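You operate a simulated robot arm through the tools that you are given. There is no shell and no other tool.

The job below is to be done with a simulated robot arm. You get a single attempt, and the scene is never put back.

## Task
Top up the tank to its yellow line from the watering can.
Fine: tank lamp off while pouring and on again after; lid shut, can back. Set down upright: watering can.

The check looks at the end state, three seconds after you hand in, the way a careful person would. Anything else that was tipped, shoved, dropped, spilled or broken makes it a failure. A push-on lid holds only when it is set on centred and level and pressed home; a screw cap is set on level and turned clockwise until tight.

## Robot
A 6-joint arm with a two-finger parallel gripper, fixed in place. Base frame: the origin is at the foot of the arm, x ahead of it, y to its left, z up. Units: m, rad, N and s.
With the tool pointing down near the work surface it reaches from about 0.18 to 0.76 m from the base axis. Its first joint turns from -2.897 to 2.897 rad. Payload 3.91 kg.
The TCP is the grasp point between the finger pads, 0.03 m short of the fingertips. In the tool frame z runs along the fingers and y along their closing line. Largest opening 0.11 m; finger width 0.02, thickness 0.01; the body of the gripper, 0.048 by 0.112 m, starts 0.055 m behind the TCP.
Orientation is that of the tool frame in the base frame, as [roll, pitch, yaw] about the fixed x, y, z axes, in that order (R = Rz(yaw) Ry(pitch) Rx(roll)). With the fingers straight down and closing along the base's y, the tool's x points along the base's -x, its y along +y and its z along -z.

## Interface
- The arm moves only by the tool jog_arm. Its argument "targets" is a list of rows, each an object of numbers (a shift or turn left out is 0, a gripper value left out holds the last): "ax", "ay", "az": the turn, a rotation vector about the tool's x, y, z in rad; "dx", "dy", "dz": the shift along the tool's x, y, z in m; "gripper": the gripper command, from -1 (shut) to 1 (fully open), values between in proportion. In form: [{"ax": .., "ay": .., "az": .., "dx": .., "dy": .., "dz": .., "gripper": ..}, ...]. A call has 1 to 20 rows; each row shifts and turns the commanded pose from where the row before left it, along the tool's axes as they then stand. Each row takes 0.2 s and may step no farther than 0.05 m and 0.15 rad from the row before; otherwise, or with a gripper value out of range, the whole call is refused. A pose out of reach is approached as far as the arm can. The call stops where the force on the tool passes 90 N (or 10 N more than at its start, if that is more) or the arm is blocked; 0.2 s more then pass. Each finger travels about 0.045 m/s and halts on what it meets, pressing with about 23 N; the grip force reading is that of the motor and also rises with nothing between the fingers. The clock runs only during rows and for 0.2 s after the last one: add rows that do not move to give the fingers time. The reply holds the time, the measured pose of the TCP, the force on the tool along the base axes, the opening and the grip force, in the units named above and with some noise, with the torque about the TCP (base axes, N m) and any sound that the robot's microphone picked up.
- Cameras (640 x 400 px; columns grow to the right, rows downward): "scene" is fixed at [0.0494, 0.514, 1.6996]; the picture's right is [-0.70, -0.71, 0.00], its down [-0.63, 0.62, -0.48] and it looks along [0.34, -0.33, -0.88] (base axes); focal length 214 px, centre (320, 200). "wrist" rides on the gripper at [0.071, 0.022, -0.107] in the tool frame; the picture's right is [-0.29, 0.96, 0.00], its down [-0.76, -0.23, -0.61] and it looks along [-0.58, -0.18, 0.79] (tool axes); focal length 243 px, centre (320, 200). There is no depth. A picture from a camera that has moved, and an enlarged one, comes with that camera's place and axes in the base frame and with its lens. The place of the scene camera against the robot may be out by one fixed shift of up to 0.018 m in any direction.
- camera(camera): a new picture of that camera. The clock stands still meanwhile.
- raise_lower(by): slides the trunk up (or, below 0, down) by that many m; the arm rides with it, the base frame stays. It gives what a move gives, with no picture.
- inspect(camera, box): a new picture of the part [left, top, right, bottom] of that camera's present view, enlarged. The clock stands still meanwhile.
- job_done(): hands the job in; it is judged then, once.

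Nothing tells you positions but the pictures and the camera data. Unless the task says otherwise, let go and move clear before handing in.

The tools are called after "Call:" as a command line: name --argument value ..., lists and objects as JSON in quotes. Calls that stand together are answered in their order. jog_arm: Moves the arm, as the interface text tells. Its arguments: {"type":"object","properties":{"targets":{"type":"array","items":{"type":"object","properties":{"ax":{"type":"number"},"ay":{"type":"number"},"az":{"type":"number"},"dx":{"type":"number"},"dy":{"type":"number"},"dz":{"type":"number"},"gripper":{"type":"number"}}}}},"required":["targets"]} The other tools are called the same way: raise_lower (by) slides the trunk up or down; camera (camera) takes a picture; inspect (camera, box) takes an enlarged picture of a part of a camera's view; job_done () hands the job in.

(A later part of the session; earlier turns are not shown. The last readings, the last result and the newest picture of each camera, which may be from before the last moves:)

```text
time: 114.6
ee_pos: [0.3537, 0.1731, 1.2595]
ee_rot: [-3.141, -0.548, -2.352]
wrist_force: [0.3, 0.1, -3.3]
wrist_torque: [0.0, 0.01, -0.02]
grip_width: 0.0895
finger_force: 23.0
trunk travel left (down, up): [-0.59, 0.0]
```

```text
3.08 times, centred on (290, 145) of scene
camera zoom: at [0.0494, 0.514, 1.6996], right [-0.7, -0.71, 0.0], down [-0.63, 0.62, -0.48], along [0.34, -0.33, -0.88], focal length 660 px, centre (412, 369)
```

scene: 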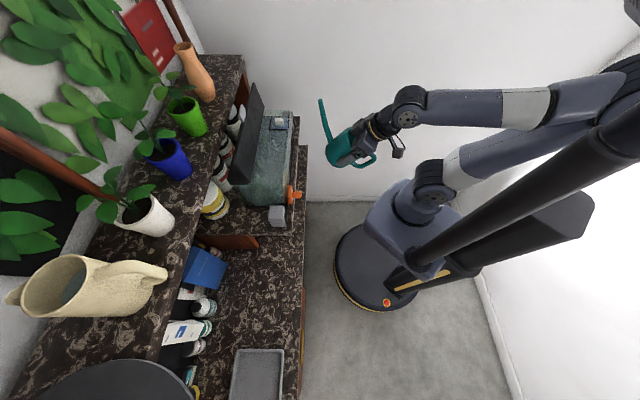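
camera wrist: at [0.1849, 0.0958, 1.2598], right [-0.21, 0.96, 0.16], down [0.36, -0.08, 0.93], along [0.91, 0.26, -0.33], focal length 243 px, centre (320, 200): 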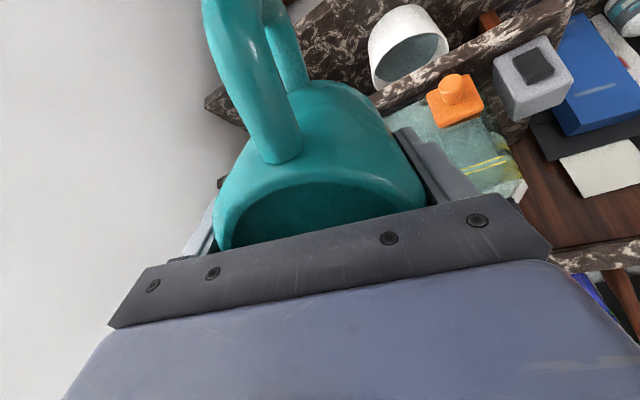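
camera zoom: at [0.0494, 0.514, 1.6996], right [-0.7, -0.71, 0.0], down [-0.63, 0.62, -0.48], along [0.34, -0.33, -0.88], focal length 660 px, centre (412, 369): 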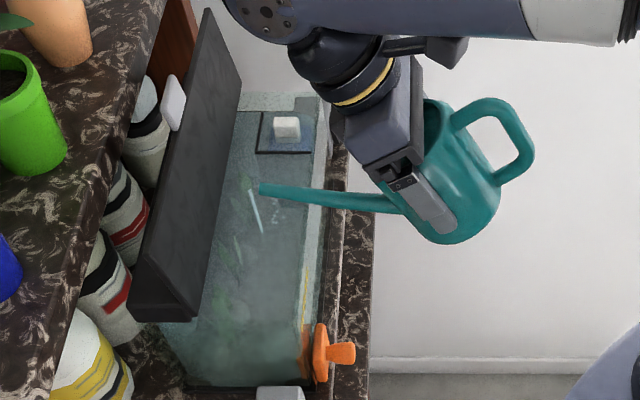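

Call:
jog_arm --targets '[{"ay": -0.11}, {"ay": -0.11}, {"ay": -0.11}, {"ay": -0.11}, {"ay": -0.11}, {"dx": 0.023, "dy": 0.0014}, {"dx": 0.023, "dy": 0.0014}, {"dx": 0.022, "dy": 0.0014}, {"az": 0.11}, {"az": 0.11}, {"az": 0.11}, {"dz": 0.025}, {"dz": 0.024}, {"ay": -0.12}, {"ay": -0.12}, {"ay": -0.12}, {"ay": -0.12}, {"ay": -0.12}, {}]'

Call:
inspect --camera "wrist" --box '[430, 130, 530, 200]'

Call:
inspect --camera "wrist" --box '[458, 158, 488, 180]'

Call:
inspect --camera "wrist" --box '[480, 145, 510, 175]'

```text
time: 118.6
ee_pos: [0.302, 0.1265, 1.2106]
ee_rot: [3.141, 0.601, -2.682]
wrist_force: [0.4, -0.6, -3.6]
wrist_torque: [-0.04, 0.05, 0.02]
grip_width: 0.0894
finger_force: 23.4
trunk travel left (down, up): [-0.59, 0.0]
```

```text
5.71 times, centred on (480, 165) of wrist
camera zoom: at [0.1846, 0.0938, 1.2589], right [-0.21, 0.96, 0.16], down [0.36, -0.08, 0.93], along [0.91, 0.26, -0.33], focal length 1386 px, centre (-594, 400)
```

zoom: 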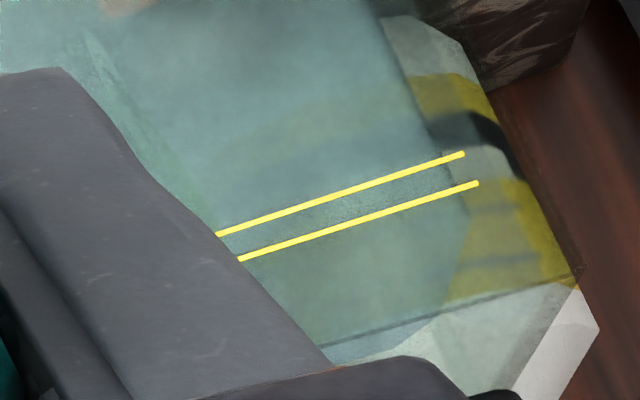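

```text
16.00 times, centred on (473, 169) of wrist
camera zoom: at [0.1846, 0.0938, 1.2589], right [-0.21, 0.96, 0.16], down [0.36, -0.08, 0.93], along [0.91, 0.26, -0.33], focal length 3882 px, centre (-2128, 696)
```

zoom: 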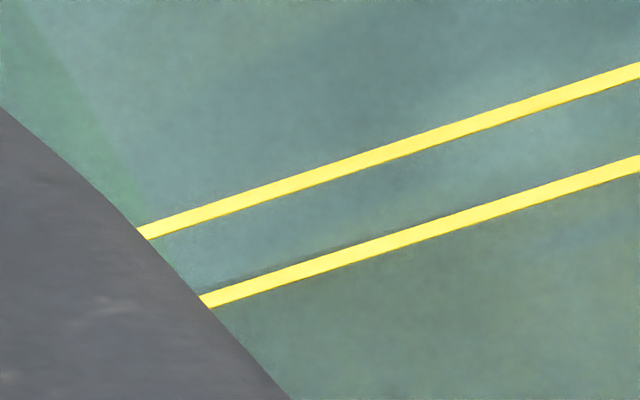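

```text
13.33 times, centred on (495, 160) of wrist
camera zoom: at [0.1846, 0.0938, 1.2589], right [-0.21, 0.96, 0.16], down [0.36, -0.08, 0.93], along [0.91, 0.26, -0.33], focal length 3235 px, centre (-2013, 733)
```

zoom: 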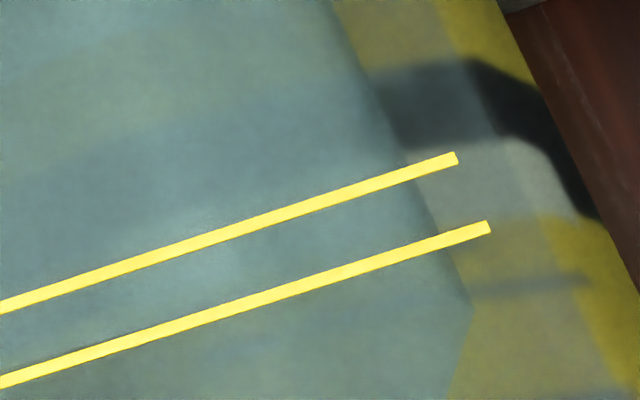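

The waterline has risen again and sits inside the yellow band, near the middle after parallax, so I'll stop pouring. Next I'll take the can back to its spot on the counter.

Call:
jog_arm --targets '[{"ay": 0.12}, {"ay": 0.12}, {"ay": 0.12}, {"ay": 0.12}, {"ay": 0.12}, {"dz": -0.035}, {"dz": -0.035}, {"az": -0.1355}, {"az": -0.1355}, {"az": -0.1355}, {"az": -0.1355}, {"az": -0.1355}, {"az": -0.1355}, {"az": -0.1355}, {"az": -0.1355}, {"az": -0.1355}, {"az": -0.1355}, {"az": -0.1355}, {"az": -0.1355}, {}]'

Call:
camera --camera "scene"

```text
time: 122.8
ee_pos: [0.3034, 0.1281, 1.279]
ee_rot: [3.14, 0.001, -1.054]
wrist_force: [0.2, -0.3, -3.6]
wrist_torque: [-0.01, -0.03, 0.0]
grip_width: 0.0896
finger_force: 23.0
trunk travel left (down, up): [-0.59, 0.0]
```

```text
taken
```

scene: 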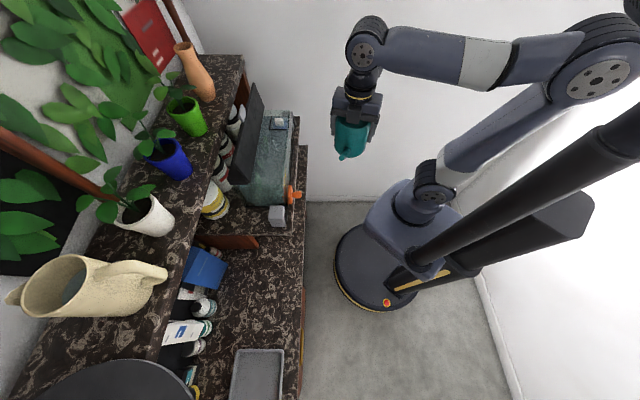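

Call:
jog_arm --targets '[{"az": -0.137}, {"az": -0.137}, {"dx": -0.02, "dy": -0.005}, {"dx": -0.0398, "dy": -0.0097}, {"dx": -0.0398, "dy": -0.0097}, {"dx": -0.0398, "dy": -0.0097}, {"dx": -0.0398, "dy": -0.0097}, {"dx": -0.0398, "dy": -0.0097}, {"dx": -0.0398, "dy": -0.0097}, {"dx": -0.0398, "dy": -0.0097}, {"dx": -0.0398, "dy": -0.0097}, {"dx": -0.02, "dy": -0.005}, {}]'

Call:
jog_arm --targets '[{"dz": 0.025}, {"dz": 0.035}, {"dz": 0.035}, {"dz": 0.035}, {"dz": 0.035}, {"dz": 0.035}, {}]'

Call:
raise_lower --by -0.1

Call:
jog_arm --targets '[{}]'

```text
time: 125.6
ee_pos: [0.1079, 0.4427, 1.2803]
ee_rot: [3.141, 0.0, -0.782]
wrist_force: [-0.7, 0.2, -3.0]
wrist_torque: [0.0, -0.04, 0.01]
grip_width: 0.0895
finger_force: 23.3
trunk travel left (down, up): [-0.59, 0.0]
```

```text
time: 127.2
ee_pos: [0.1117, 0.4432, 1.0827]
ee_rot: [-3.141, 0.0, -0.783]
wrist_force: [0.6, -0.2, -3.3]
wrist_torque: [-0.01, -0.02, 0.0]
grip_width: 0.0897
finger_force: 23.4
trunk travel left (down, up): [-0.59, 0.0]
```

```text
time: 128.5
ee_pos: [0.1106, 0.4443, 0.9824]
ee_rot: [3.141, -0.001, -0.783]
wrist_force: [-0.5, 0.1, -3.7]
wrist_torque: [-0.03, -0.02, 0.0]
grip_width: 0.0898
finger_force: 23.2
trunk travel left (down, up): [-0.49, 0.1]
```

```text
time: 128.9
ee_pos: [0.1113, 0.4445, 0.9826]
ee_rot: [-3.141, -0.002, -0.782]
wrist_force: [1.4, -0.3, -2.6]
wrist_torque: [-0.02, -0.01, -0.03]
grip_width: 0.0894
finger_force: 23.6
trunk travel left (down, up): [-0.49, 0.1]
```

Call:
jog_arm --targets '[{"dy": -0.0258}, {"dy": -0.0358, "dx": 0.001}, {"dy": -0.0358}, {"dy": -0.0358}, {"dy": -0.0258}, {"dy": -0.02}, {}, {}]'

Call:
inspect --camera "scene" --box '[150, 200, 320, 360]'

```text
time: 130.7
ee_pos: [0.2404, 0.5727, 0.9816]
ee_rot: [-3.14, 0.002, -0.782]
wrist_force: [0.8, 0.0, -4.0]
wrist_torque: [0.0, -0.03, 0.0]
grip_width: 0.0895
finger_force: 22.9
trunk travel left (down, up): [-0.49, 0.1]
```

```text
2.50 times, centred on (235, 280) of scene
camera zoom: at [0.0494, 0.514, 1.6996], right [-0.7, -0.71, 0.0], down [-0.63, 0.62, -0.48], along [0.34, -0.33, -0.88], focal length 536 px, centre (532, 0)
```

zoom: 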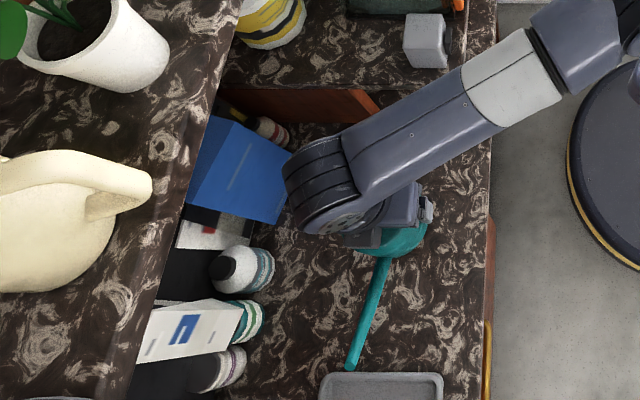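

Call:
jog_arm --targets '[{"dz": 0.02, "dy": 0.002}, {"dz": 0.018}, {"dz": 0.008}, {"dz": 0.003}, {}]'

Call:
jog_arm --targets '[{"dz": 0.0015}, {}]'

```text
time: 131.9
ee_pos: [0.2384, 0.5703, 0.9337]
ee_rot: [-3.141, 0.002, -0.782]
wrist_force: [-0.8, 0.0, -3.1]
wrist_torque: [-0.02, -0.02, 0.01]
grip_width: 0.0895
finger_force: 22.5
trunk travel left (down, up): [-0.49, 0.1]
```

```text
time: 132.5
ee_pos: [0.2372, 0.5692, 0.9316]
ee_rot: [3.141, 0.001, -0.781]
wrist_force: [0.0, 0.9, -4.0]
wrist_torque: [0.0, 0.0, -0.03]
grip_width: 0.0896
finger_force: 22.5
trunk travel left (down, up): [-0.49, 0.1]
```

Call:
jog_arm --targets '[{"dz": 0.0012}, {}]'

Call:
jog_arm --targets '[{"dz": 0.001}, {}]'

```text
time: 133.1
ee_pos: [0.2371, 0.5696, 0.9304]
ee_rot: [-3.141, 0.003, -0.783]
wrist_force: [-1.2, 0.4, 0.0]
wrist_torque: [0.11, 0.17, -0.01]
grip_width: 0.0894
finger_force: 23.2
trunk travel left (down, up): [-0.49, 0.1]
```

```text
time: 133.7
ee_pos: [0.2386, 0.5695, 0.9314]
ee_rot: [-3.14, 0.004, -0.782]
wrist_force: [2.8, 0.5, 12.5]
wrist_torque: [-0.37, 0.33, -0.01]
grip_width: 0.0893
finger_force: 23.2
trunk travel left (down, up): [-0.49, 0.1]
```

Contact. I'll ease off the downforce and release.

Call:
jog_arm --targets '[{"dz": -0.0008}, {}, {"gripper": 1}, {}, {}, {}]'

Call:
camera --camera "wrist"

Call:
jog_arm --targets '[{"dz": -0.02}, {"dz": -0.03}, {"dz": -0.04}, {}]'

Call:
camera --camera "wrist"

```text
time: 135.1
ee_pos: [0.2359, 0.5684, 0.9296]
ee_rot: [3.141, 0.001, -0.781]
wrist_force: [0.8, -0.1, -0.5]
wrist_torque: [0.0, 0.05, -0.03]
grip_width: 0.1099
finger_force: 0.0
trunk travel left (down, up): [-0.49, 0.1]
```

```text
taken
camera wrist: at [0.2711, 0.5035, 1.0376], right [-0.88, -0.47, 0.0], down [-0.38, 0.7, 0.61], along [-0.29, 0.54, -0.79], focal length 243 px, centre (320, 200)
```

wrist: 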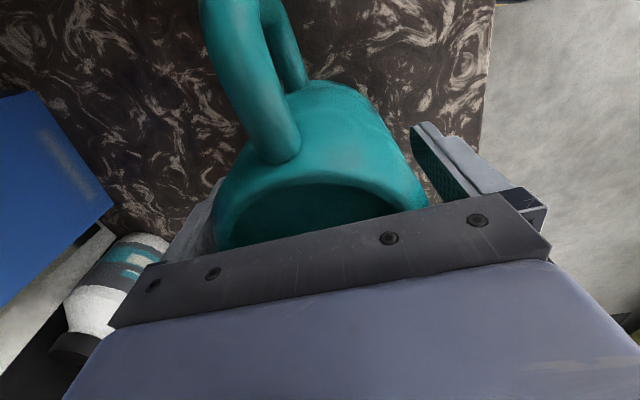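

```text
time: 136.1
ee_pos: [0.2396, 0.5678, 1.0225]
ee_rot: [3.141, 0.0, -0.783]
wrist_force: [-0.4, 0.3, 0.4]
wrist_torque: [0.01, 0.02, -0.02]
grip_width: 0.1102
finger_force: 0.0
trunk travel left (down, up): [-0.49, 0.1]
```

```text
taken
camera wrist: at [0.274, 0.5028, 1.1308], right [-0.88, -0.47, 0.0], down [-0.38, 0.7, 0.61], along [-0.29, 0.54, -0.79], focal length 243 px, centre (320, 200)
```

wrist: 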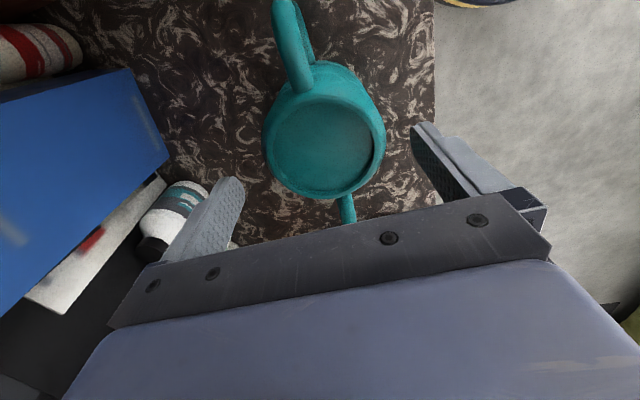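

The can is back upright on its spot. Next is the lid: I'll back out, raise up, and approach the open flap with the fingers straddling its tab so I can bring it down under control.

Call:
jog_arm --targets '[{"dz": -0.03}, {"dy": 0.045}, {"dy": 0.045}, {"dy": 0.045}, {"dy": 0.045}, {}]'

Call:
raise_lower --by 0.1

Call:
jog_arm --targets '[{"dz": -0.045}, {"dz": -0.045}, {"dz": -0.045}, {"dz": -0.045}, {"dx": 0.045}, {"dx": 0.045}, {"dx": 0.045}, {"dx": 0.045}, {"dx": 0.045}, {"dx": 0.045}, {"dx": 0.045}, {"dx": 0.045}, {"dx": 0.03}, {}]'

Call:
camera --camera "scene"

Call:
inspect --camera "scene" --box '[180, 240, 310, 360]'

```text
time: 137.5
ee_pos: [0.1072, 0.4415, 1.0526]
ee_rot: [3.141, -0.001, -0.782]
wrist_force: [0.0, 0.0, 0.5]
wrist_torque: [0.0, 0.0, -0.03]
grip_width: 0.11
finger_force: 0.1
trunk travel left (down, up): [-0.49, 0.1]
```

```text
time: 138.9
ee_pos: [0.1084, 0.4414, 1.1537]
ee_rot: [-3.141, 0.0, -0.782]
wrist_force: [-0.4, 0.9, -0.6]
wrist_torque: [-0.01, -0.04, -0.02]
grip_width: 0.1102
finger_force: 0.1
trunk travel left (down, up): [-0.59, 0.0]
```

```text
time: 141.9
ee_pos: [0.385, 0.1633, 1.3318]
ee_rot: [3.14, 0.0, -0.782]
wrist_force: [0.3, 0.0, -0.1]
wrist_torque: [0.02, -0.03, 0.0]
grip_width: 0.1102
finger_force: 0.1
trunk travel left (down, up): [-0.59, 0.0]
```

```text
taken
```

scene: 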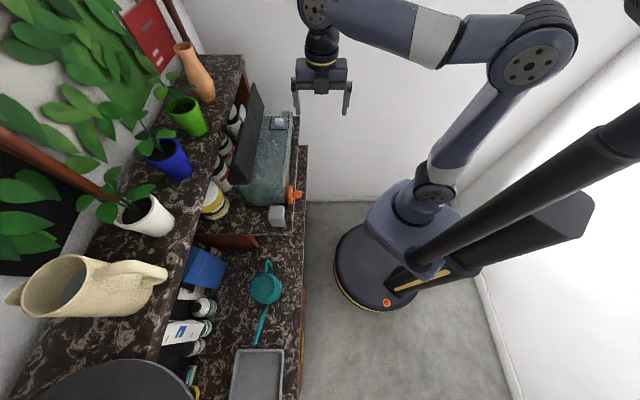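

```text
3.33 times, centred on (245, 300) of scene
camera zoom: at [0.0494, 0.514, 1.6996], right [-0.7, -0.71, 0.0], down [-0.63, 0.62, -0.48], along [0.34, -0.33, -0.88], focal length 715 px, centre (570, -133)
```

zoom: 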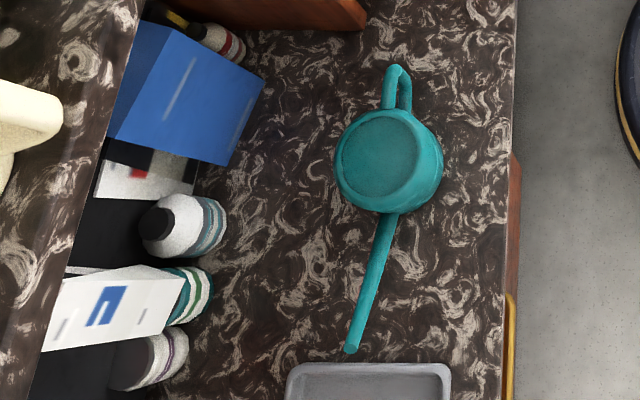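

Call:
jog_arm --targets '[{"ax": 0.125, "gripper": -0.1}, {"ax": 0.125}, {"ax": 0.125}, {"ax": 0.125}, {}, {}]'

Call:
camera --camera "wrist"

Call:
inspect --camera "scene" --box '[200, 60, 370, 220]'

```text
time: 143.3
ee_pos: [0.3854, 0.1655, 1.3318]
ee_rot: [-2.641, -0.001, -0.782]
wrist_force: [-0.1, -0.4, -0.5]
wrist_torque: [0.01, 0.02, -0.02]
grip_width: 0.0497
finger_force: 0.1
trunk travel left (down, up): [-0.59, 0.0]
```

```text
taken
camera wrist: at [0.3857, 0.0668, 1.4165], right [-0.8, -0.39, -0.46], down [-0.6, 0.47, 0.64], along [-0.04, 0.79, -0.61], focal length 243 px, centre (320, 200)
```

wrist: 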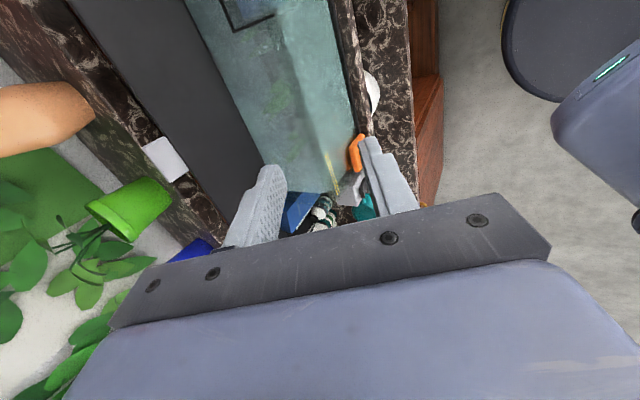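

```text
2.50 times, centred on (285, 140) of scene
camera zoom: at [0.0494, 0.514, 1.6996], right [-0.7, -0.71, 0.0], down [-0.63, 0.62, -0.48], along [0.34, -0.33, -0.88], focal length 536 px, centre (408, 350)
```

zoom: 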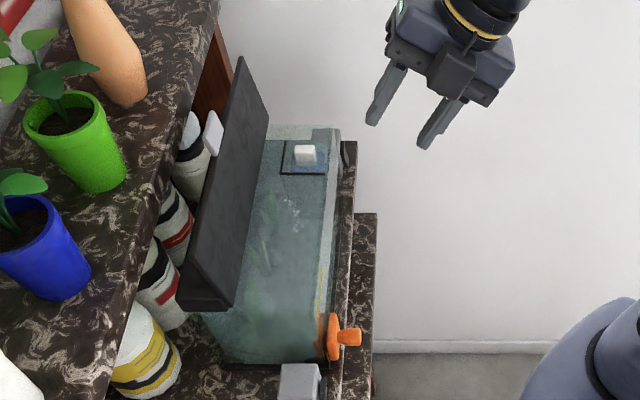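

The open tab is at about n=0.614, z=1.30. I'll bring the slightly open fingers in from above, with the rear finger going just behind the tab.

Call:
jog_arm --targets '[{"dy": -0.0144, "dz": -0.0263}, {"dy": -0.0417, "dz": 0.0228}, {"dy": -0.0417, "dz": 0.0228}, {"dy": -0.0417, "dz": 0.0228}, {"dy": -0.0417, "dz": 0.0228}, {}]'

Call:
camera --camera "wrist"

Call:
inspect --camera "scene" --box '[200, 60, 330, 180]'

```text
time: 144.7
ee_pos: [0.5223, 0.2978, 1.3639]
ee_rot: [-2.643, 0.001, -0.783]
wrist_force: [0.1, 0.7, 0.0]
wrist_torque: [0.0, 0.01, 0.03]
grip_width: 0.0495
finger_force: 0.1
trunk travel left (down, up): [-0.59, 0.0]
```

```text
taken
camera wrist: at [0.5223, 0.1987, 1.4491], right [-0.8, -0.39, -0.46], down [-0.6, 0.47, 0.64], along [-0.04, 0.79, -0.61], focal length 243 px, centre (320, 200)
```

wrist: 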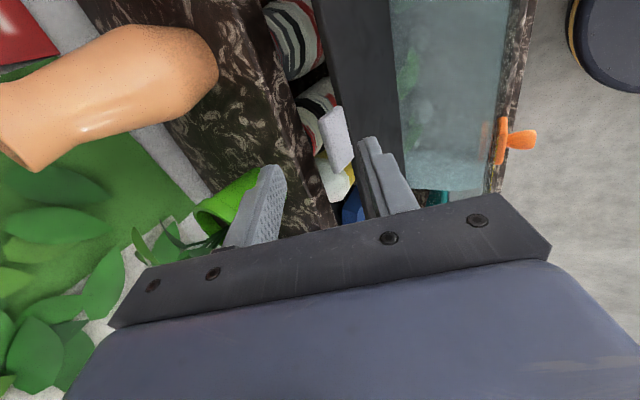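

```text
3.33 times, centred on (265, 120) of scene
camera zoom: at [0.0494, 0.514, 1.6996], right [-0.7, -0.71, 0.0], down [-0.63, 0.62, -0.48], along [0.34, -0.33, -0.88], focal length 715 px, centre (503, 467)
```

zoom: 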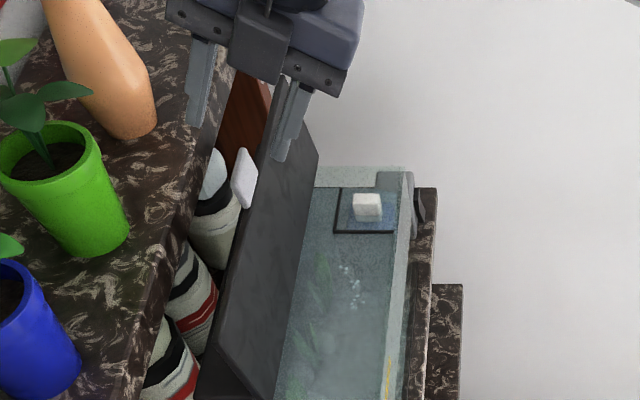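

Call:
jog_arm --targets '[{"gripper": 0.18}, {}, {"dy": 0.0066, "dz": 0.0177}, {"dy": 0.0066, "dz": 0.0177}, {}]'

Call:
camera --camera "wrist"

Call:
inspect --camera "scene" --box '[200, 60, 330, 180]'

```text
time: 145.9
ee_pos: [0.5246, 0.3033, 1.3259]
ee_rot: [-2.643, 0.001, -0.782]
wrist_force: [0.3, -0.5, -0.1]
wrist_torque: [0.01, 0.06, 0.02]
grip_width: 0.0647
finger_force: 0.0
trunk travel left (down, up): [-0.59, 0.0]
```

```text
taken
camera wrist: at [0.5249, 0.2035, 1.4102], right [-0.8, -0.39, -0.46], down [-0.6, 0.47, 0.64], along [-0.04, 0.79, -0.61], focal length 243 px, centre (320, 200)
```

wrist: 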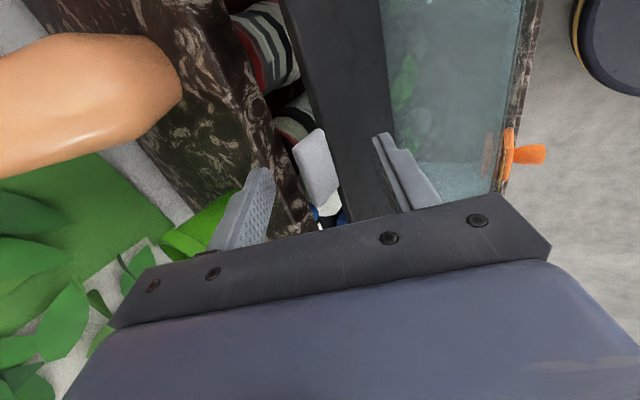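

```text
3.33 times, centred on (265, 120) of scene
camera zoom: at [0.0494, 0.514, 1.6996], right [-0.7, -0.71, 0.0], down [-0.63, 0.62, -0.48], along [0.34, -0.33, -0.88], focal length 715 px, centre (503, 467)
```

zoom: 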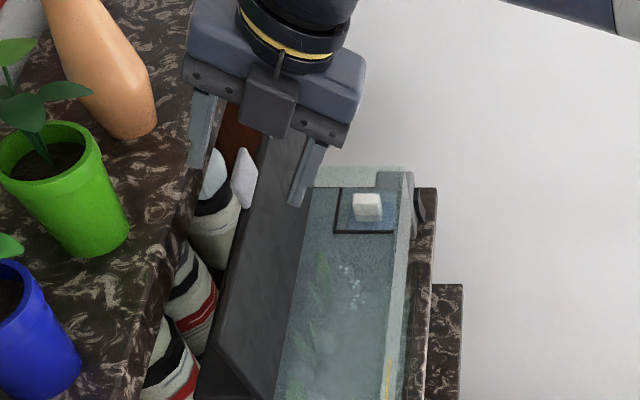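

Call:
jog_arm --targets '[{"dy": 0.0062, "dz": 0.009}, {"dy": 0.0042, "dz": 0.0077}, {}]'

Call:
camera --camera "wrist"

Call:
inspect --camera "scene" --box '[220, 80, 300, 150]'

```text
time: 146.7
ee_pos: [0.5228, 0.3036, 1.3043]
ee_rot: [-2.644, 0.0, -0.782]
wrist_force: [0.0, -0.6, 0.0]
wrist_torque: [-0.01, -0.03, 0.03]
grip_width: 0.0647
finger_force: 0.1
trunk travel left (down, up): [-0.59, 0.0]
```

```text
taken
camera wrist: at [0.5231, 0.204, 1.3901], right [-0.8, -0.39, -0.46], down [-0.6, 0.47, 0.64], along [-0.04, 0.79, -0.61], focal length 243 px, centre (320, 200)
```

wrist: 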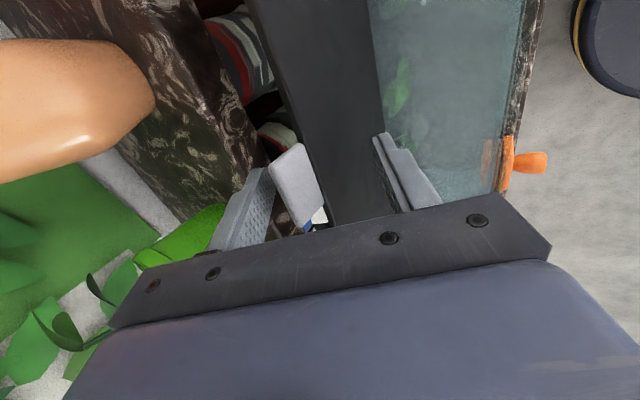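

```text
5.71 times, centred on (260, 115) of scene
camera zoom: at [0.0494, 0.514, 1.6996], right [-0.7, -0.71, 0.0], down [-0.63, 0.62, -0.48], along [0.34, -0.33, -0.88], focal length 1226 px, centre (663, 686)
```

zoom: 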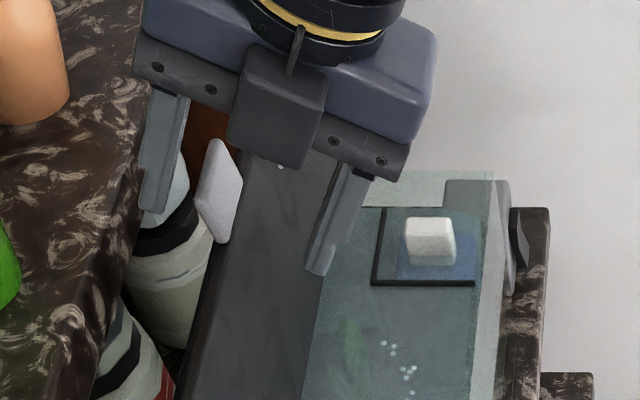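

Call:
jog_arm --targets '[{"dy": 0.0132, "dz": -0.0072}, {"dy": 0.0132, "dz": -0.0072}, {"dy": 0.0132, "dz": -0.0072}, {}]'

Call:
inspect --camera "scene" --box '[220, 80, 320, 170]'

Call:
camera --camera "wrist"

```text
time: 147.7
ee_pos: [0.491, 0.2719, 1.3041]
ee_rot: [-2.642, 0.001, -0.782]
wrist_force: [-0.1, -0.2, 0.0]
wrist_torque: [0.0, -0.01, 0.01]
grip_width: 0.0649
finger_force: 0.0
trunk travel left (down, up): [-0.59, 0.0]
```

```text
4.44 times, centred on (270, 125) of scene
camera zoom: at [0.0494, 0.514, 1.6996], right [-0.7, -0.71, 0.0], down [-0.63, 0.62, -0.48], along [0.34, -0.33, -0.88], focal length 953 px, centre (542, 533)
```

zoom: 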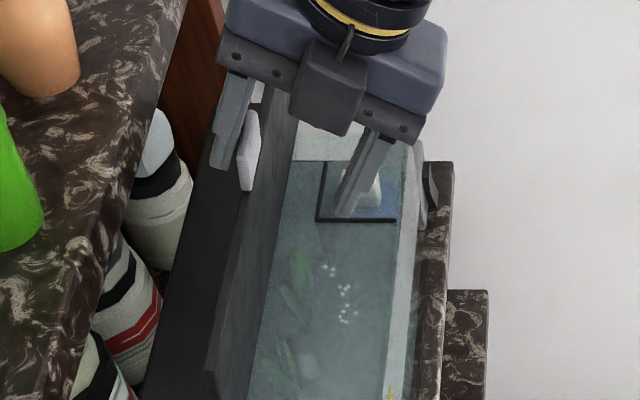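

```text
taken
camera wrist: at [0.4917, 0.1728, 1.3879], right [-0.8, -0.39, -0.46], down [-0.6, 0.47, 0.64], along [-0.04, 0.79, -0.61], focal length 243 px, centre (320, 200)
```

wrist: 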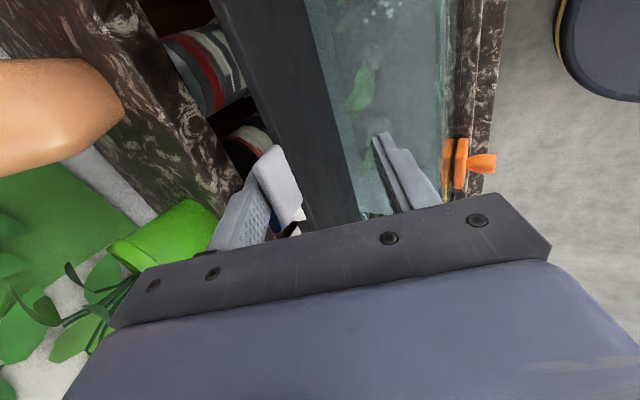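

The flap is following. At this tool angle the pads will lie parallel to the flap when it's about 60° open, so I'll close onto the tab and then turn it down with the tool.

Call:
jog_arm --targets '[{"dy": -0.0034, "dz": -0.0061}, {"gripper": -0.5}, {}, {}, {}]'

Call:
inspect --camera "scene" --box '[220, 80, 320, 170]'

Call:
camera --camera "wrist"

```text
time: 148.9
ee_pos: [0.491, 0.2724, 1.3104]
ee_rot: [-2.642, 0.001, -0.781]
wrist_force: [-0.6, -0.4, -0.6]
wrist_torque: [0.0, 0.01, 0.0]
grip_width: 0.0274
finger_force: 0.2
trunk travel left (down, up): [-0.59, 0.0]
```

```text
4.44 times, centred on (270, 125) of scene
camera zoom: at [0.0494, 0.514, 1.6996], right [-0.7, -0.71, 0.0], down [-0.63, 0.62, -0.48], along [0.34, -0.33, -0.88], focal length 953 px, centre (542, 533)
```

zoom: 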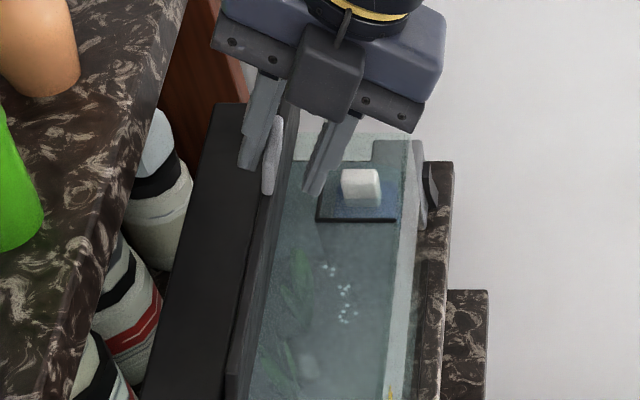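

```text
taken
camera wrist: at [0.492, 0.1725, 1.3957], right [-0.8, -0.39, -0.46], down [-0.6, 0.47, 0.64], along [-0.04, 0.79, -0.61], focal length 243 px, centre (320, 200)
```

wrist: 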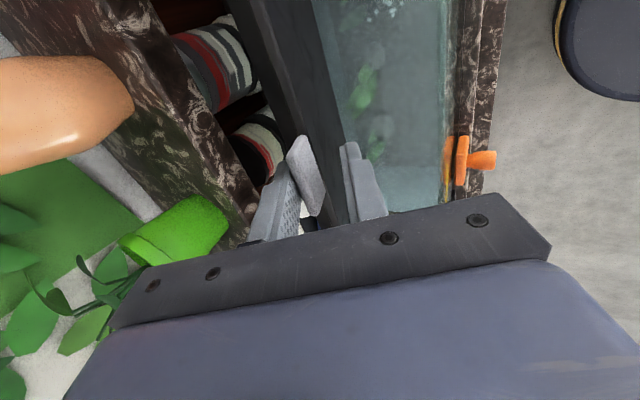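

Call:
jog_arm --targets '[{"gripper": -0.75}, {}, {"gripper": -1}, {}, {}]'

Call:
inspect --camera "scene" --box '[220, 80, 320, 170]'

Call:
inspect --camera "wrist" --box '[220, 100, 420, 230]'

```text
time: 150.1
ee_pos: [0.4909, 0.2714, 1.3106]
ee_rot: [-2.645, 0.003, -0.781]
wrist_force: [-8.7, -7.4, -6.3]
wrist_torque: [-0.87, 1.13, -0.34]
grip_width: 0.0099
finger_force: 44.9
trunk travel left (down, up): [-0.59, 0.0]
```

```text
4.44 times, centred on (270, 125) of scene
camera zoom: at [0.0494, 0.514, 1.6996], right [-0.7, -0.71, 0.0], down [-0.63, 0.62, -0.48], along [0.34, -0.33, -0.88], focal length 953 px, centre (542, 533)
```

zoom: 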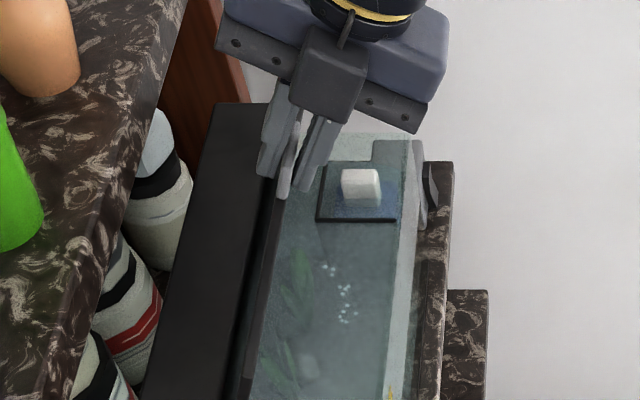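

```text
3.08 times, centred on (320, 165) of wrist
camera zoom: at [0.4909, 0.1713, 1.3952], right [-0.8, -0.39, -0.45], down [-0.6, 0.47, 0.65], along [-0.04, 0.79, -0.61], focal length 746 px, centre (320, 308)
```

zoom: 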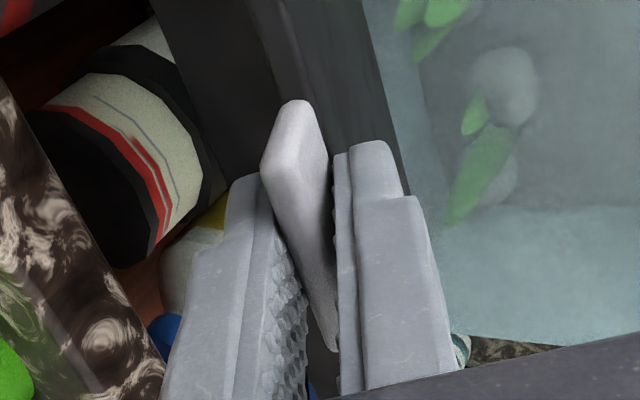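

Call:
jog_arm --targets '[{"gripper": -0.4}, {}, {}, {}]'

Call:
inspect --camera "wrist" --box '[220, 100, 420, 230]'

Call:
inspect --camera "scene" --box '[220, 80, 320, 170]'

```text
time: 151.1
ee_pos: [0.4915, 0.2715, 1.3115]
ee_rot: [-2.642, 0.0, -0.782]
wrist_force: [-0.9, 0.8, 0.3]
wrist_torque: [-0.05, -0.01, -0.01]
grip_width: 0.033
finger_force: 0.0
trunk travel left (down, up): [-0.59, 0.0]
```

```text
3.08 times, centred on (320, 165) of wrist
camera zoom: at [0.492, 0.1725, 1.3958], right [-0.8, -0.39, -0.46], down [-0.6, 0.47, 0.64], along [-0.04, 0.79, -0.61], focal length 746 px, centre (320, 308)
```

zoom: 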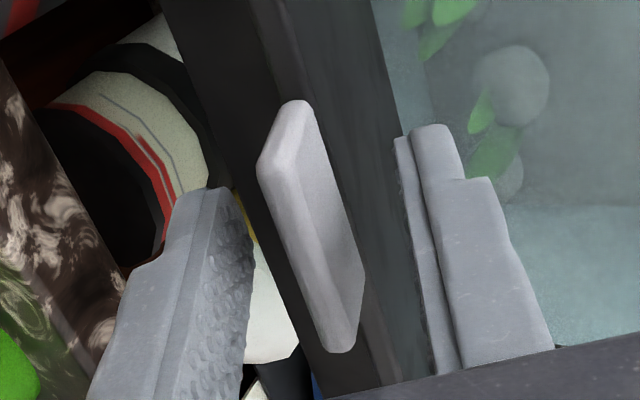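

```text
4.44 times, centred on (270, 125) of scene
camera zoom: at [0.0494, 0.514, 1.6996], right [-0.7, -0.71, 0.0], down [-0.63, 0.62, -0.48], along [0.34, -0.33, -0.88], focal length 953 px, centre (542, 533)
```

zoom: 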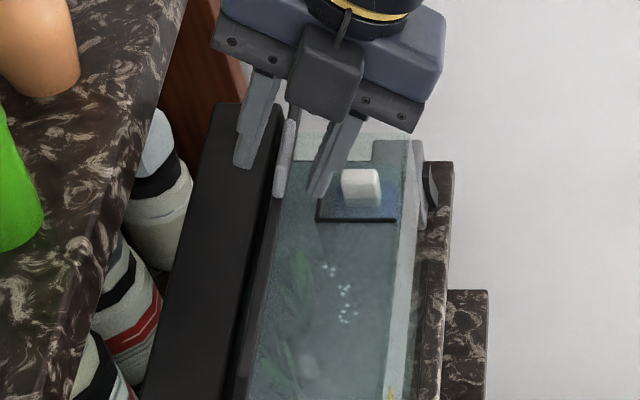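

The hinge friction holds the flap wherever I leave it, so it can't slam. I'll draw it further forward between the fingers.

Call:
jog_arm --targets '[{"dy": 0.0187, "dz": 0.0004}, {"dy": 0.0183, "dz": 0.0037}, {"dy": 0.0173, "dz": 0.0068}, {}]'

Call:
inspect --camera "scene" --box '[220, 80, 320, 170]'

Call:
inspect --camera "wrist" --box '[220, 100, 420, 230]'

```text
time: 152.1
ee_pos: [0.4605, 0.2405, 1.2753]
ee_rot: [-2.642, 0.001, -0.781]
wrist_force: [-0.6, -0.5, 0.3]
wrist_torque: [0.01, 0.0, 0.01]
grip_width: 0.033
finger_force: 0.1
trunk travel left (down, up): [-0.59, 0.0]
```

```text
4.44 times, centred on (270, 125) of scene
camera zoom: at [0.0494, 0.514, 1.6996], right [-0.7, -0.71, 0.0], down [-0.63, 0.62, -0.48], along [0.34, -0.33, -0.88], focal length 953 px, centre (542, 533)
```

zoom: 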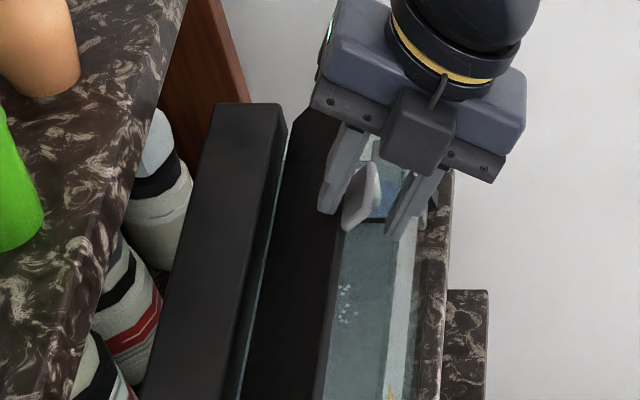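

```text
3.08 times, centred on (320, 165) of wrist
camera zoom: at [0.4613, 0.1419, 1.3607], right [-0.8, -0.39, -0.46], down [-0.6, 0.47, 0.64], along [-0.04, 0.79, -0.61], focal length 746 px, centre (320, 308)
```

zoom: 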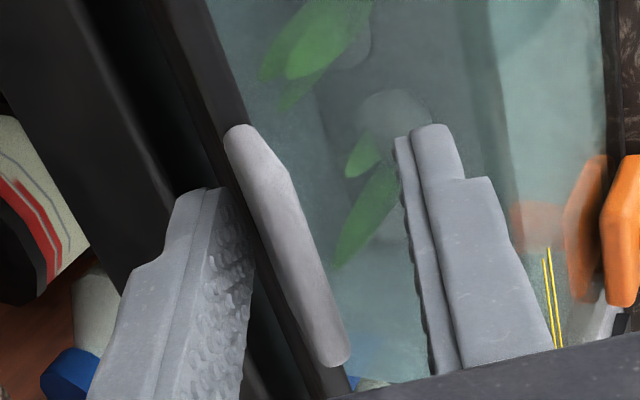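

Call:
jog_arm --targets '[{"dz": -0.025}, {"dz": -0.03}, {"gripper": -1}, {}, {}, {"dy": -0.0375, "dz": 0.0205}, {}]'

Call:
inspect --camera "scene" --box '[220, 80, 320, 170]'

Call:
inspect --camera "wrist" --box '[220, 80, 420, 230]'

```text
time: 153.7
ee_pos: [0.475, 0.2539, 1.3265]
ee_rot: [-2.643, 0.0, -0.782]
wrist_force: [-0.1, -0.7, 0.4]
wrist_torque: [-0.02, 0.01, 0.03]
grip_width: 0.0002
finger_force: 22.3
trunk travel left (down, up): [-0.59, 0.0]
```

```text
4.44 times, centred on (270, 125) of scene
camera zoom: at [0.0494, 0.514, 1.6996], right [-0.7, -0.71, 0.0], down [-0.63, 0.62, -0.48], along [0.34, -0.33, -0.88], focal length 953 px, centre (542, 533)
```

zoom: 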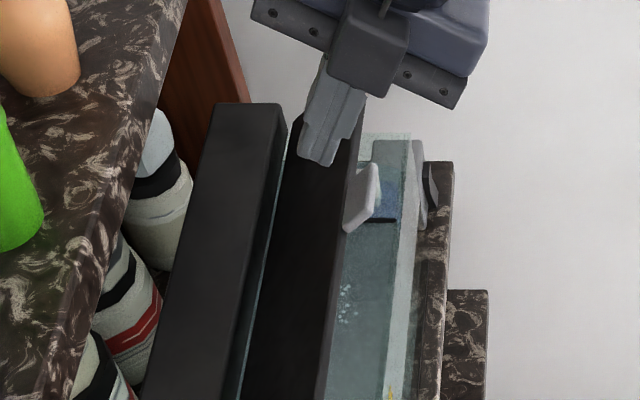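

```text
2.67 times, centred on (320, 155) of wrist
camera zoom: at [0.4751, 0.1549, 1.4109], right [-0.8, -0.39, -0.46], down [-0.6, 0.47, 0.64], along [-0.04, 0.79, -0.61], focal length 647 px, centre (320, 320)
```

zoom: 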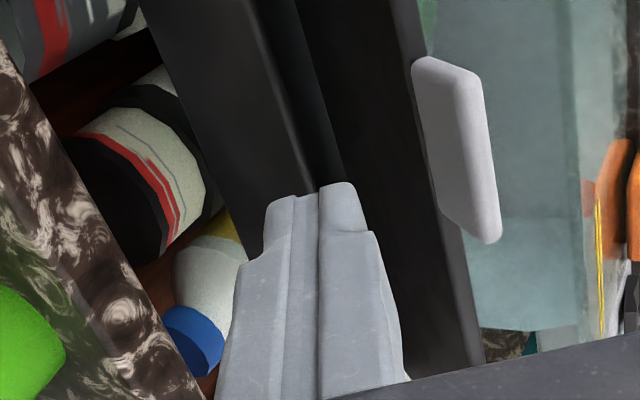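

Call:
jog_arm --targets '[{"dy": 0.0072, "dz": 0.01316}, {"dy": 0.0072, "dz": 0.01316}, {"dy": 0.0072, "dz": 0.01316}, {"dy": 0.0072, "dz": 0.01316}, {"dy": 0.0072, "dz": 0.01316}, {}]'

Call:
inspect --camera "scene" --box '[220, 80, 320, 170]'

```text
time: 155.1
ee_pos: [0.4725, 0.2561, 1.2504]
ee_rot: [-2.643, 0.0, -0.784]
wrist_force: [0.3, -0.7, -0.1]
wrist_torque: [-0.01, -0.01, -0.01]
grip_width: 0.0
finger_force: 23.0
trunk travel left (down, up): [-0.59, 0.0]
```

```text
4.44 times, centred on (270, 125) of scene
camera zoom: at [0.0494, 0.514, 1.6996], right [-0.7, -0.71, 0.0], down [-0.63, 0.62, -0.48], along [0.34, -0.33, -0.88], focal length 953 px, centre (542, 533)
```

zoom: 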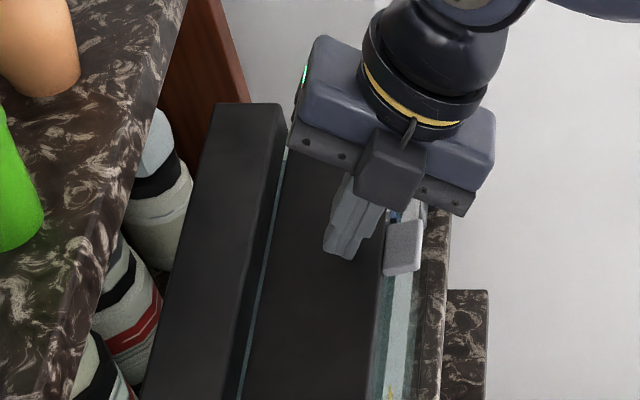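

Call:
jog_arm --targets '[{"dy": 0.0024, "dz": 0.0044}, {"dy": 0.0024, "dz": 0.0044}, {"dy": 0.0014, "dz": 0.0026}, {}]'

Call:
jog_arm --targets '[{"dy": 0.0014, "dz": 0.0026}, {}]'

Call:
inspect --camera "scene" --box '[220, 80, 320, 170]'

```text
time: 156.1
ee_pos: [0.4723, 0.2542, 1.2374]
ee_rot: [-2.643, 0.0, -0.781]
wrist_force: [0.1, 0.0, 0.5]
wrist_torque: [-0.01, 0.0, 0.03]
grip_width: 0.0
finger_force: 23.4
trunk travel left (down, up): [-0.59, 0.0]
```

```text
time: 156.7
ee_pos: [0.4727, 0.2548, 1.2341]
ee_rot: [-2.642, 0.0, -0.782]
wrist_force: [-0.7, -0.8, 0.3]
wrist_torque: [-0.01, 0.02, 0.03]
grip_width: 0.0
finger_force: 22.8
trunk travel left (down, up): [-0.59, 0.0]
```

```text
4.44 times, centred on (270, 125) of scene
camera zoom: at [0.0494, 0.514, 1.6996], right [-0.7, -0.71, 0.0], down [-0.63, 0.62, -0.48], along [0.34, -0.33, -0.88], focal length 953 px, centre (542, 533)
```

zoom: 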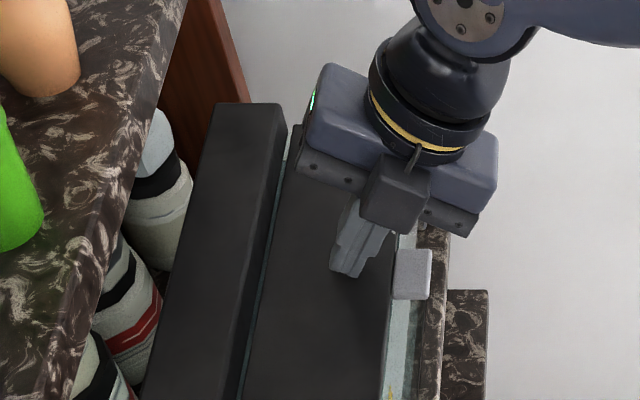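

Call:
jog_arm --targets '[{"dy": 0.001, "dz": 0.00176}, {}]'

Call:
jog_arm --targets '[{"dy": 0.001, "dz": 0.00176}, {}]'

Call:
jog_arm --targets '[{"dy": 0.001, "dz": 0.00176}, {}]'

```text
time: 157.3
ee_pos: [0.4729, 0.2543, 1.2315]
ee_rot: [-2.641, 0.0, -0.782]
wrist_force: [0.5, -1.2, 0.3]
wrist_torque: [0.02, -0.01, -0.01]
grip_width: 0.0
finger_force: 22.6
trunk travel left (down, up): [-0.59, 0.0]
```

```text
time: 157.9
ee_pos: [0.4715, 0.2549, 1.2307]
ee_rot: [-2.636, 0.001, -0.782]
wrist_force: [3.7, 1.7, 11.4]
wrist_torque: [0.11, -0.17, -0.03]
grip_width: 0.0
finger_force: 22.9
trunk travel left (down, up): [-0.59, 0.0]
```

```text
time: 158.5
ee_pos: [0.4719, 0.2544, 1.2312]
ee_rot: [-2.636, -0.001, -0.782]
wrist_force: [2.7, 4.0, 27.3]
wrist_torque: [0.28, -0.17, 0.0]
grip_width: 0.0001
finger_force: 22.9
trunk travel left (down, up): [-0.59, 0.0]
```

The lid is pressed down onto its seat, with 27 N of resistance. I'll lift away and verify it, then reorient for the lamp switch.

Call:
jog_arm --targets '[{"dy": -0.0192, "dz": -0.0351}, {"dy": -0.0192, "dz": -0.0351}, {"dy": 0.0439, "dz": -0.0235}, {"dy": 0.0439, "dz": -0.0235}, {"dy": 0.0439, "dz": -0.0235}, {"ax": -0.125}, {"ax": -0.125}, {"ax": -0.125}, {"ax": -0.125}, {}]'

Call:
inspect --camera "scene" --box '[220, 90, 310, 240]'

Call:
inspect --camera "scene" --box '[250, 100, 310, 200]'

```text
time: 160.7
ee_pos: [0.3686, 0.1486, 1.3062]
ee_rot: [3.141, -0.001, -0.782]
wrist_force: [0.3, -0.3, -1.3]
wrist_torque: [-0.01, 0.0, -0.03]
grip_width: 0.0
finger_force: 23.6
trunk travel left (down, up): [-0.59, 0.0]
```

```text
2.67 times, centred on (265, 165) of scene
camera zoom: at [0.0494, 0.514, 1.6996], right [-0.7, -0.71, 0.0], down [-0.63, 0.62, -0.48], along [0.34, -0.33, -0.88], focal length 572 px, centre (467, 293)
```

zoom: 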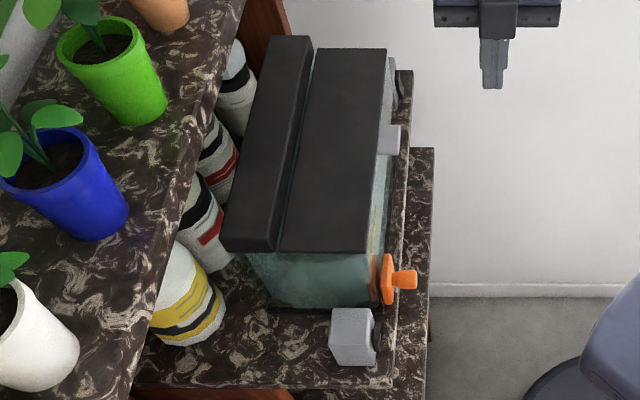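

```text
4.00 times, centred on (280, 150) of scene
camera zoom: at [0.0494, 0.514, 1.6996], right [-0.7, -0.71, 0.0], down [-0.63, 0.62, -0.48], along [0.34, -0.33, -0.88], focal length 858 px, centre (480, 400)
```

zoom: 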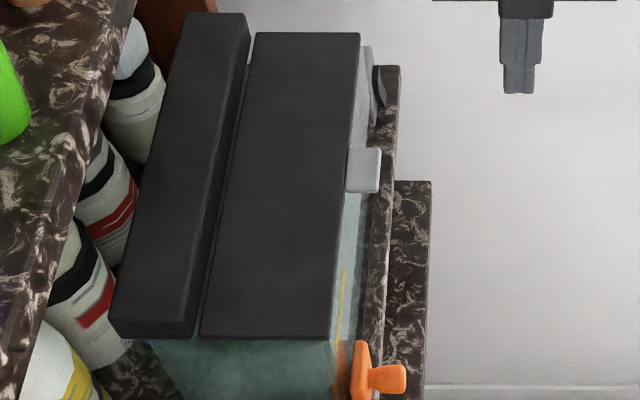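

The lid looks identical to its initial closed state. I'll repeat my earlier level-check viewpoint for a direct comparison with the yellow lines.

Call:
jog_arm --targets '[{"az": 0.142}, {"az": 0.142}, {"az": 0.142}, {"az": 0.142}, {"az": 0.142}, {"az": 0.142}, {"az": 0.142}, {"az": 0.142}, {"az": 0.142}, {}]'

Call:
raise_lower --by -0.2

Call:
jog_arm --targets '[{"ax": 0.041, "ay": -0.134}, {"ax": 0.041, "ay": -0.134}, {"ax": 0.041, "ay": -0.134}, {"ax": 0.041, "ay": -0.134}, {"ax": 0.041, "ay": -0.134}, {"dx": -0.0416, "dy": 0.0078, "dz": -0.0168}, {"dx": -0.0415, "dy": 0.0078, "dz": -0.0169}, {}]'

Call:
inspect --camera "wrist" --box '[370, 150, 470, 220]'

```text
time: 162.9
ee_pos: [0.3684, 0.1484, 1.3075]
ee_rot: [-3.141, 0.001, -2.06]
wrist_force: [0.6, 0.2, -0.1]
wrist_torque: [0.03, 0.05, 0.01]
grip_width: 0.0001
finger_force: 22.7
trunk travel left (down, up): [-0.59, 0.0]
```

```text
time: 165.0
ee_pos: [0.368, 0.1494, 1.1064]
ee_rot: [-3.141, 0.001, -2.059]
wrist_force: [-0.7, 0.2, 0.2]
wrist_torque: [0.02, -0.02, -0.01]
grip_width: 0.0003
finger_force: 22.9
trunk travel left (down, up): [-0.39, 0.2]
```

```text
time: 166.8
ee_pos: [0.3675, 0.2038, 1.1816]
ee_rot: [-2.9, 0.665, -1.977]
wrist_force: [-0.5, -0.5, 0.4]
wrist_torque: [0.0, -0.02, 0.03]
grip_width: 0.0
finger_force: 23.0
trunk travel left (down, up): [-0.39, 0.2]
```

```text
5.71 times, centred on (420, 185) of wrist
camera zoom: at [0.2786, 0.1144, 1.2164], right [-0.71, 0.71, 0.0], down [0.15, 0.15, 0.98], along [0.69, 0.69, -0.22], focal length 1386 px, centre (-251, 286)
```

zoom: 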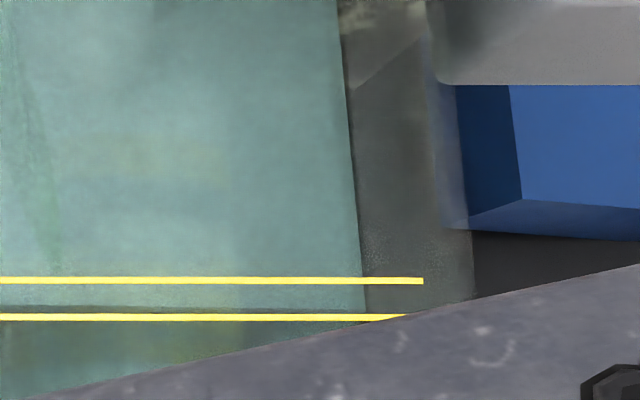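

The waterline now sits right between the two yellow lines, so the level is good. Last item is the lamp: I'll press the lower half of the right rocker, which now stands proud.

Call:
jog_arm --targets '[{"dx": 0.026, "dy": -0.0367, "dz": 0.008}, {"dx": 0.026, "dy": -0.0367, "dz": 0.008}, {"dx": 0.026, "dy": -0.0367, "dz": 0.008}, {"dx": 0.026, "dy": -0.0367, "dz": 0.008}, {"dx": 0.026, "dy": -0.0367, "dz": 0.008}, {"dx": 0.026, "dy": -0.0366, "dz": 0.0077}, {}]'

Call:
camera --camera "wrist"

Call:
inspect --camera "scene" --box '[260, 90, 320, 150]'

```text
time: 168.4
ee_pos: [0.5221, -0.0038, 1.0856]
ee_rot: [-2.901, 0.666, -1.977]
wrist_force: [-0.3, 0.6, 0.5]
wrist_torque: [0.01, 0.01, 0.01]
grip_width: 0.0003
finger_force: 23.4
trunk travel left (down, up): [-0.39, 0.2]
```

```text
taken
camera wrist: at [0.4325, -0.092, 1.1205], right [-0.71, 0.71, 0.0], down [0.15, 0.15, 0.98], along [0.69, 0.69, -0.22], focal length 243 px, centre (320, 200)
```

wrist: 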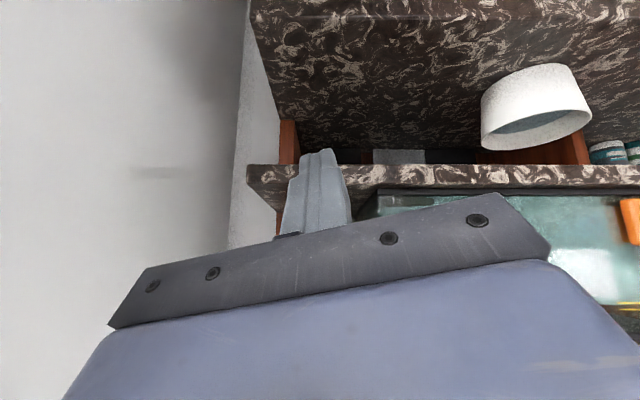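

```text
6.67 times, centred on (290, 120) of scene
camera zoom: at [0.0494, 0.514, 1.6996], right [-0.7, -0.71, 0.0], down [-0.63, 0.62, -0.48], along [0.34, -0.33, -0.88], focal length 1430 px, centre (520, 733)
```

zoom: 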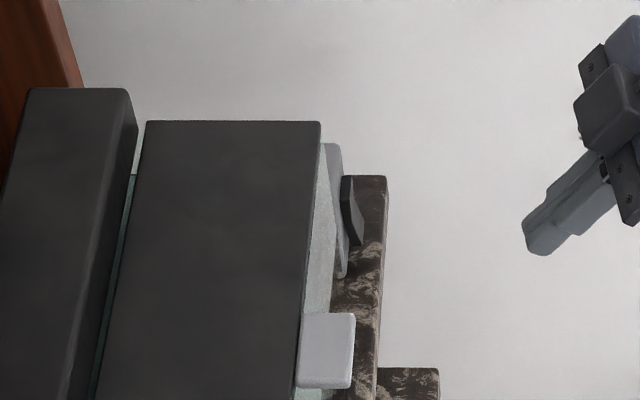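

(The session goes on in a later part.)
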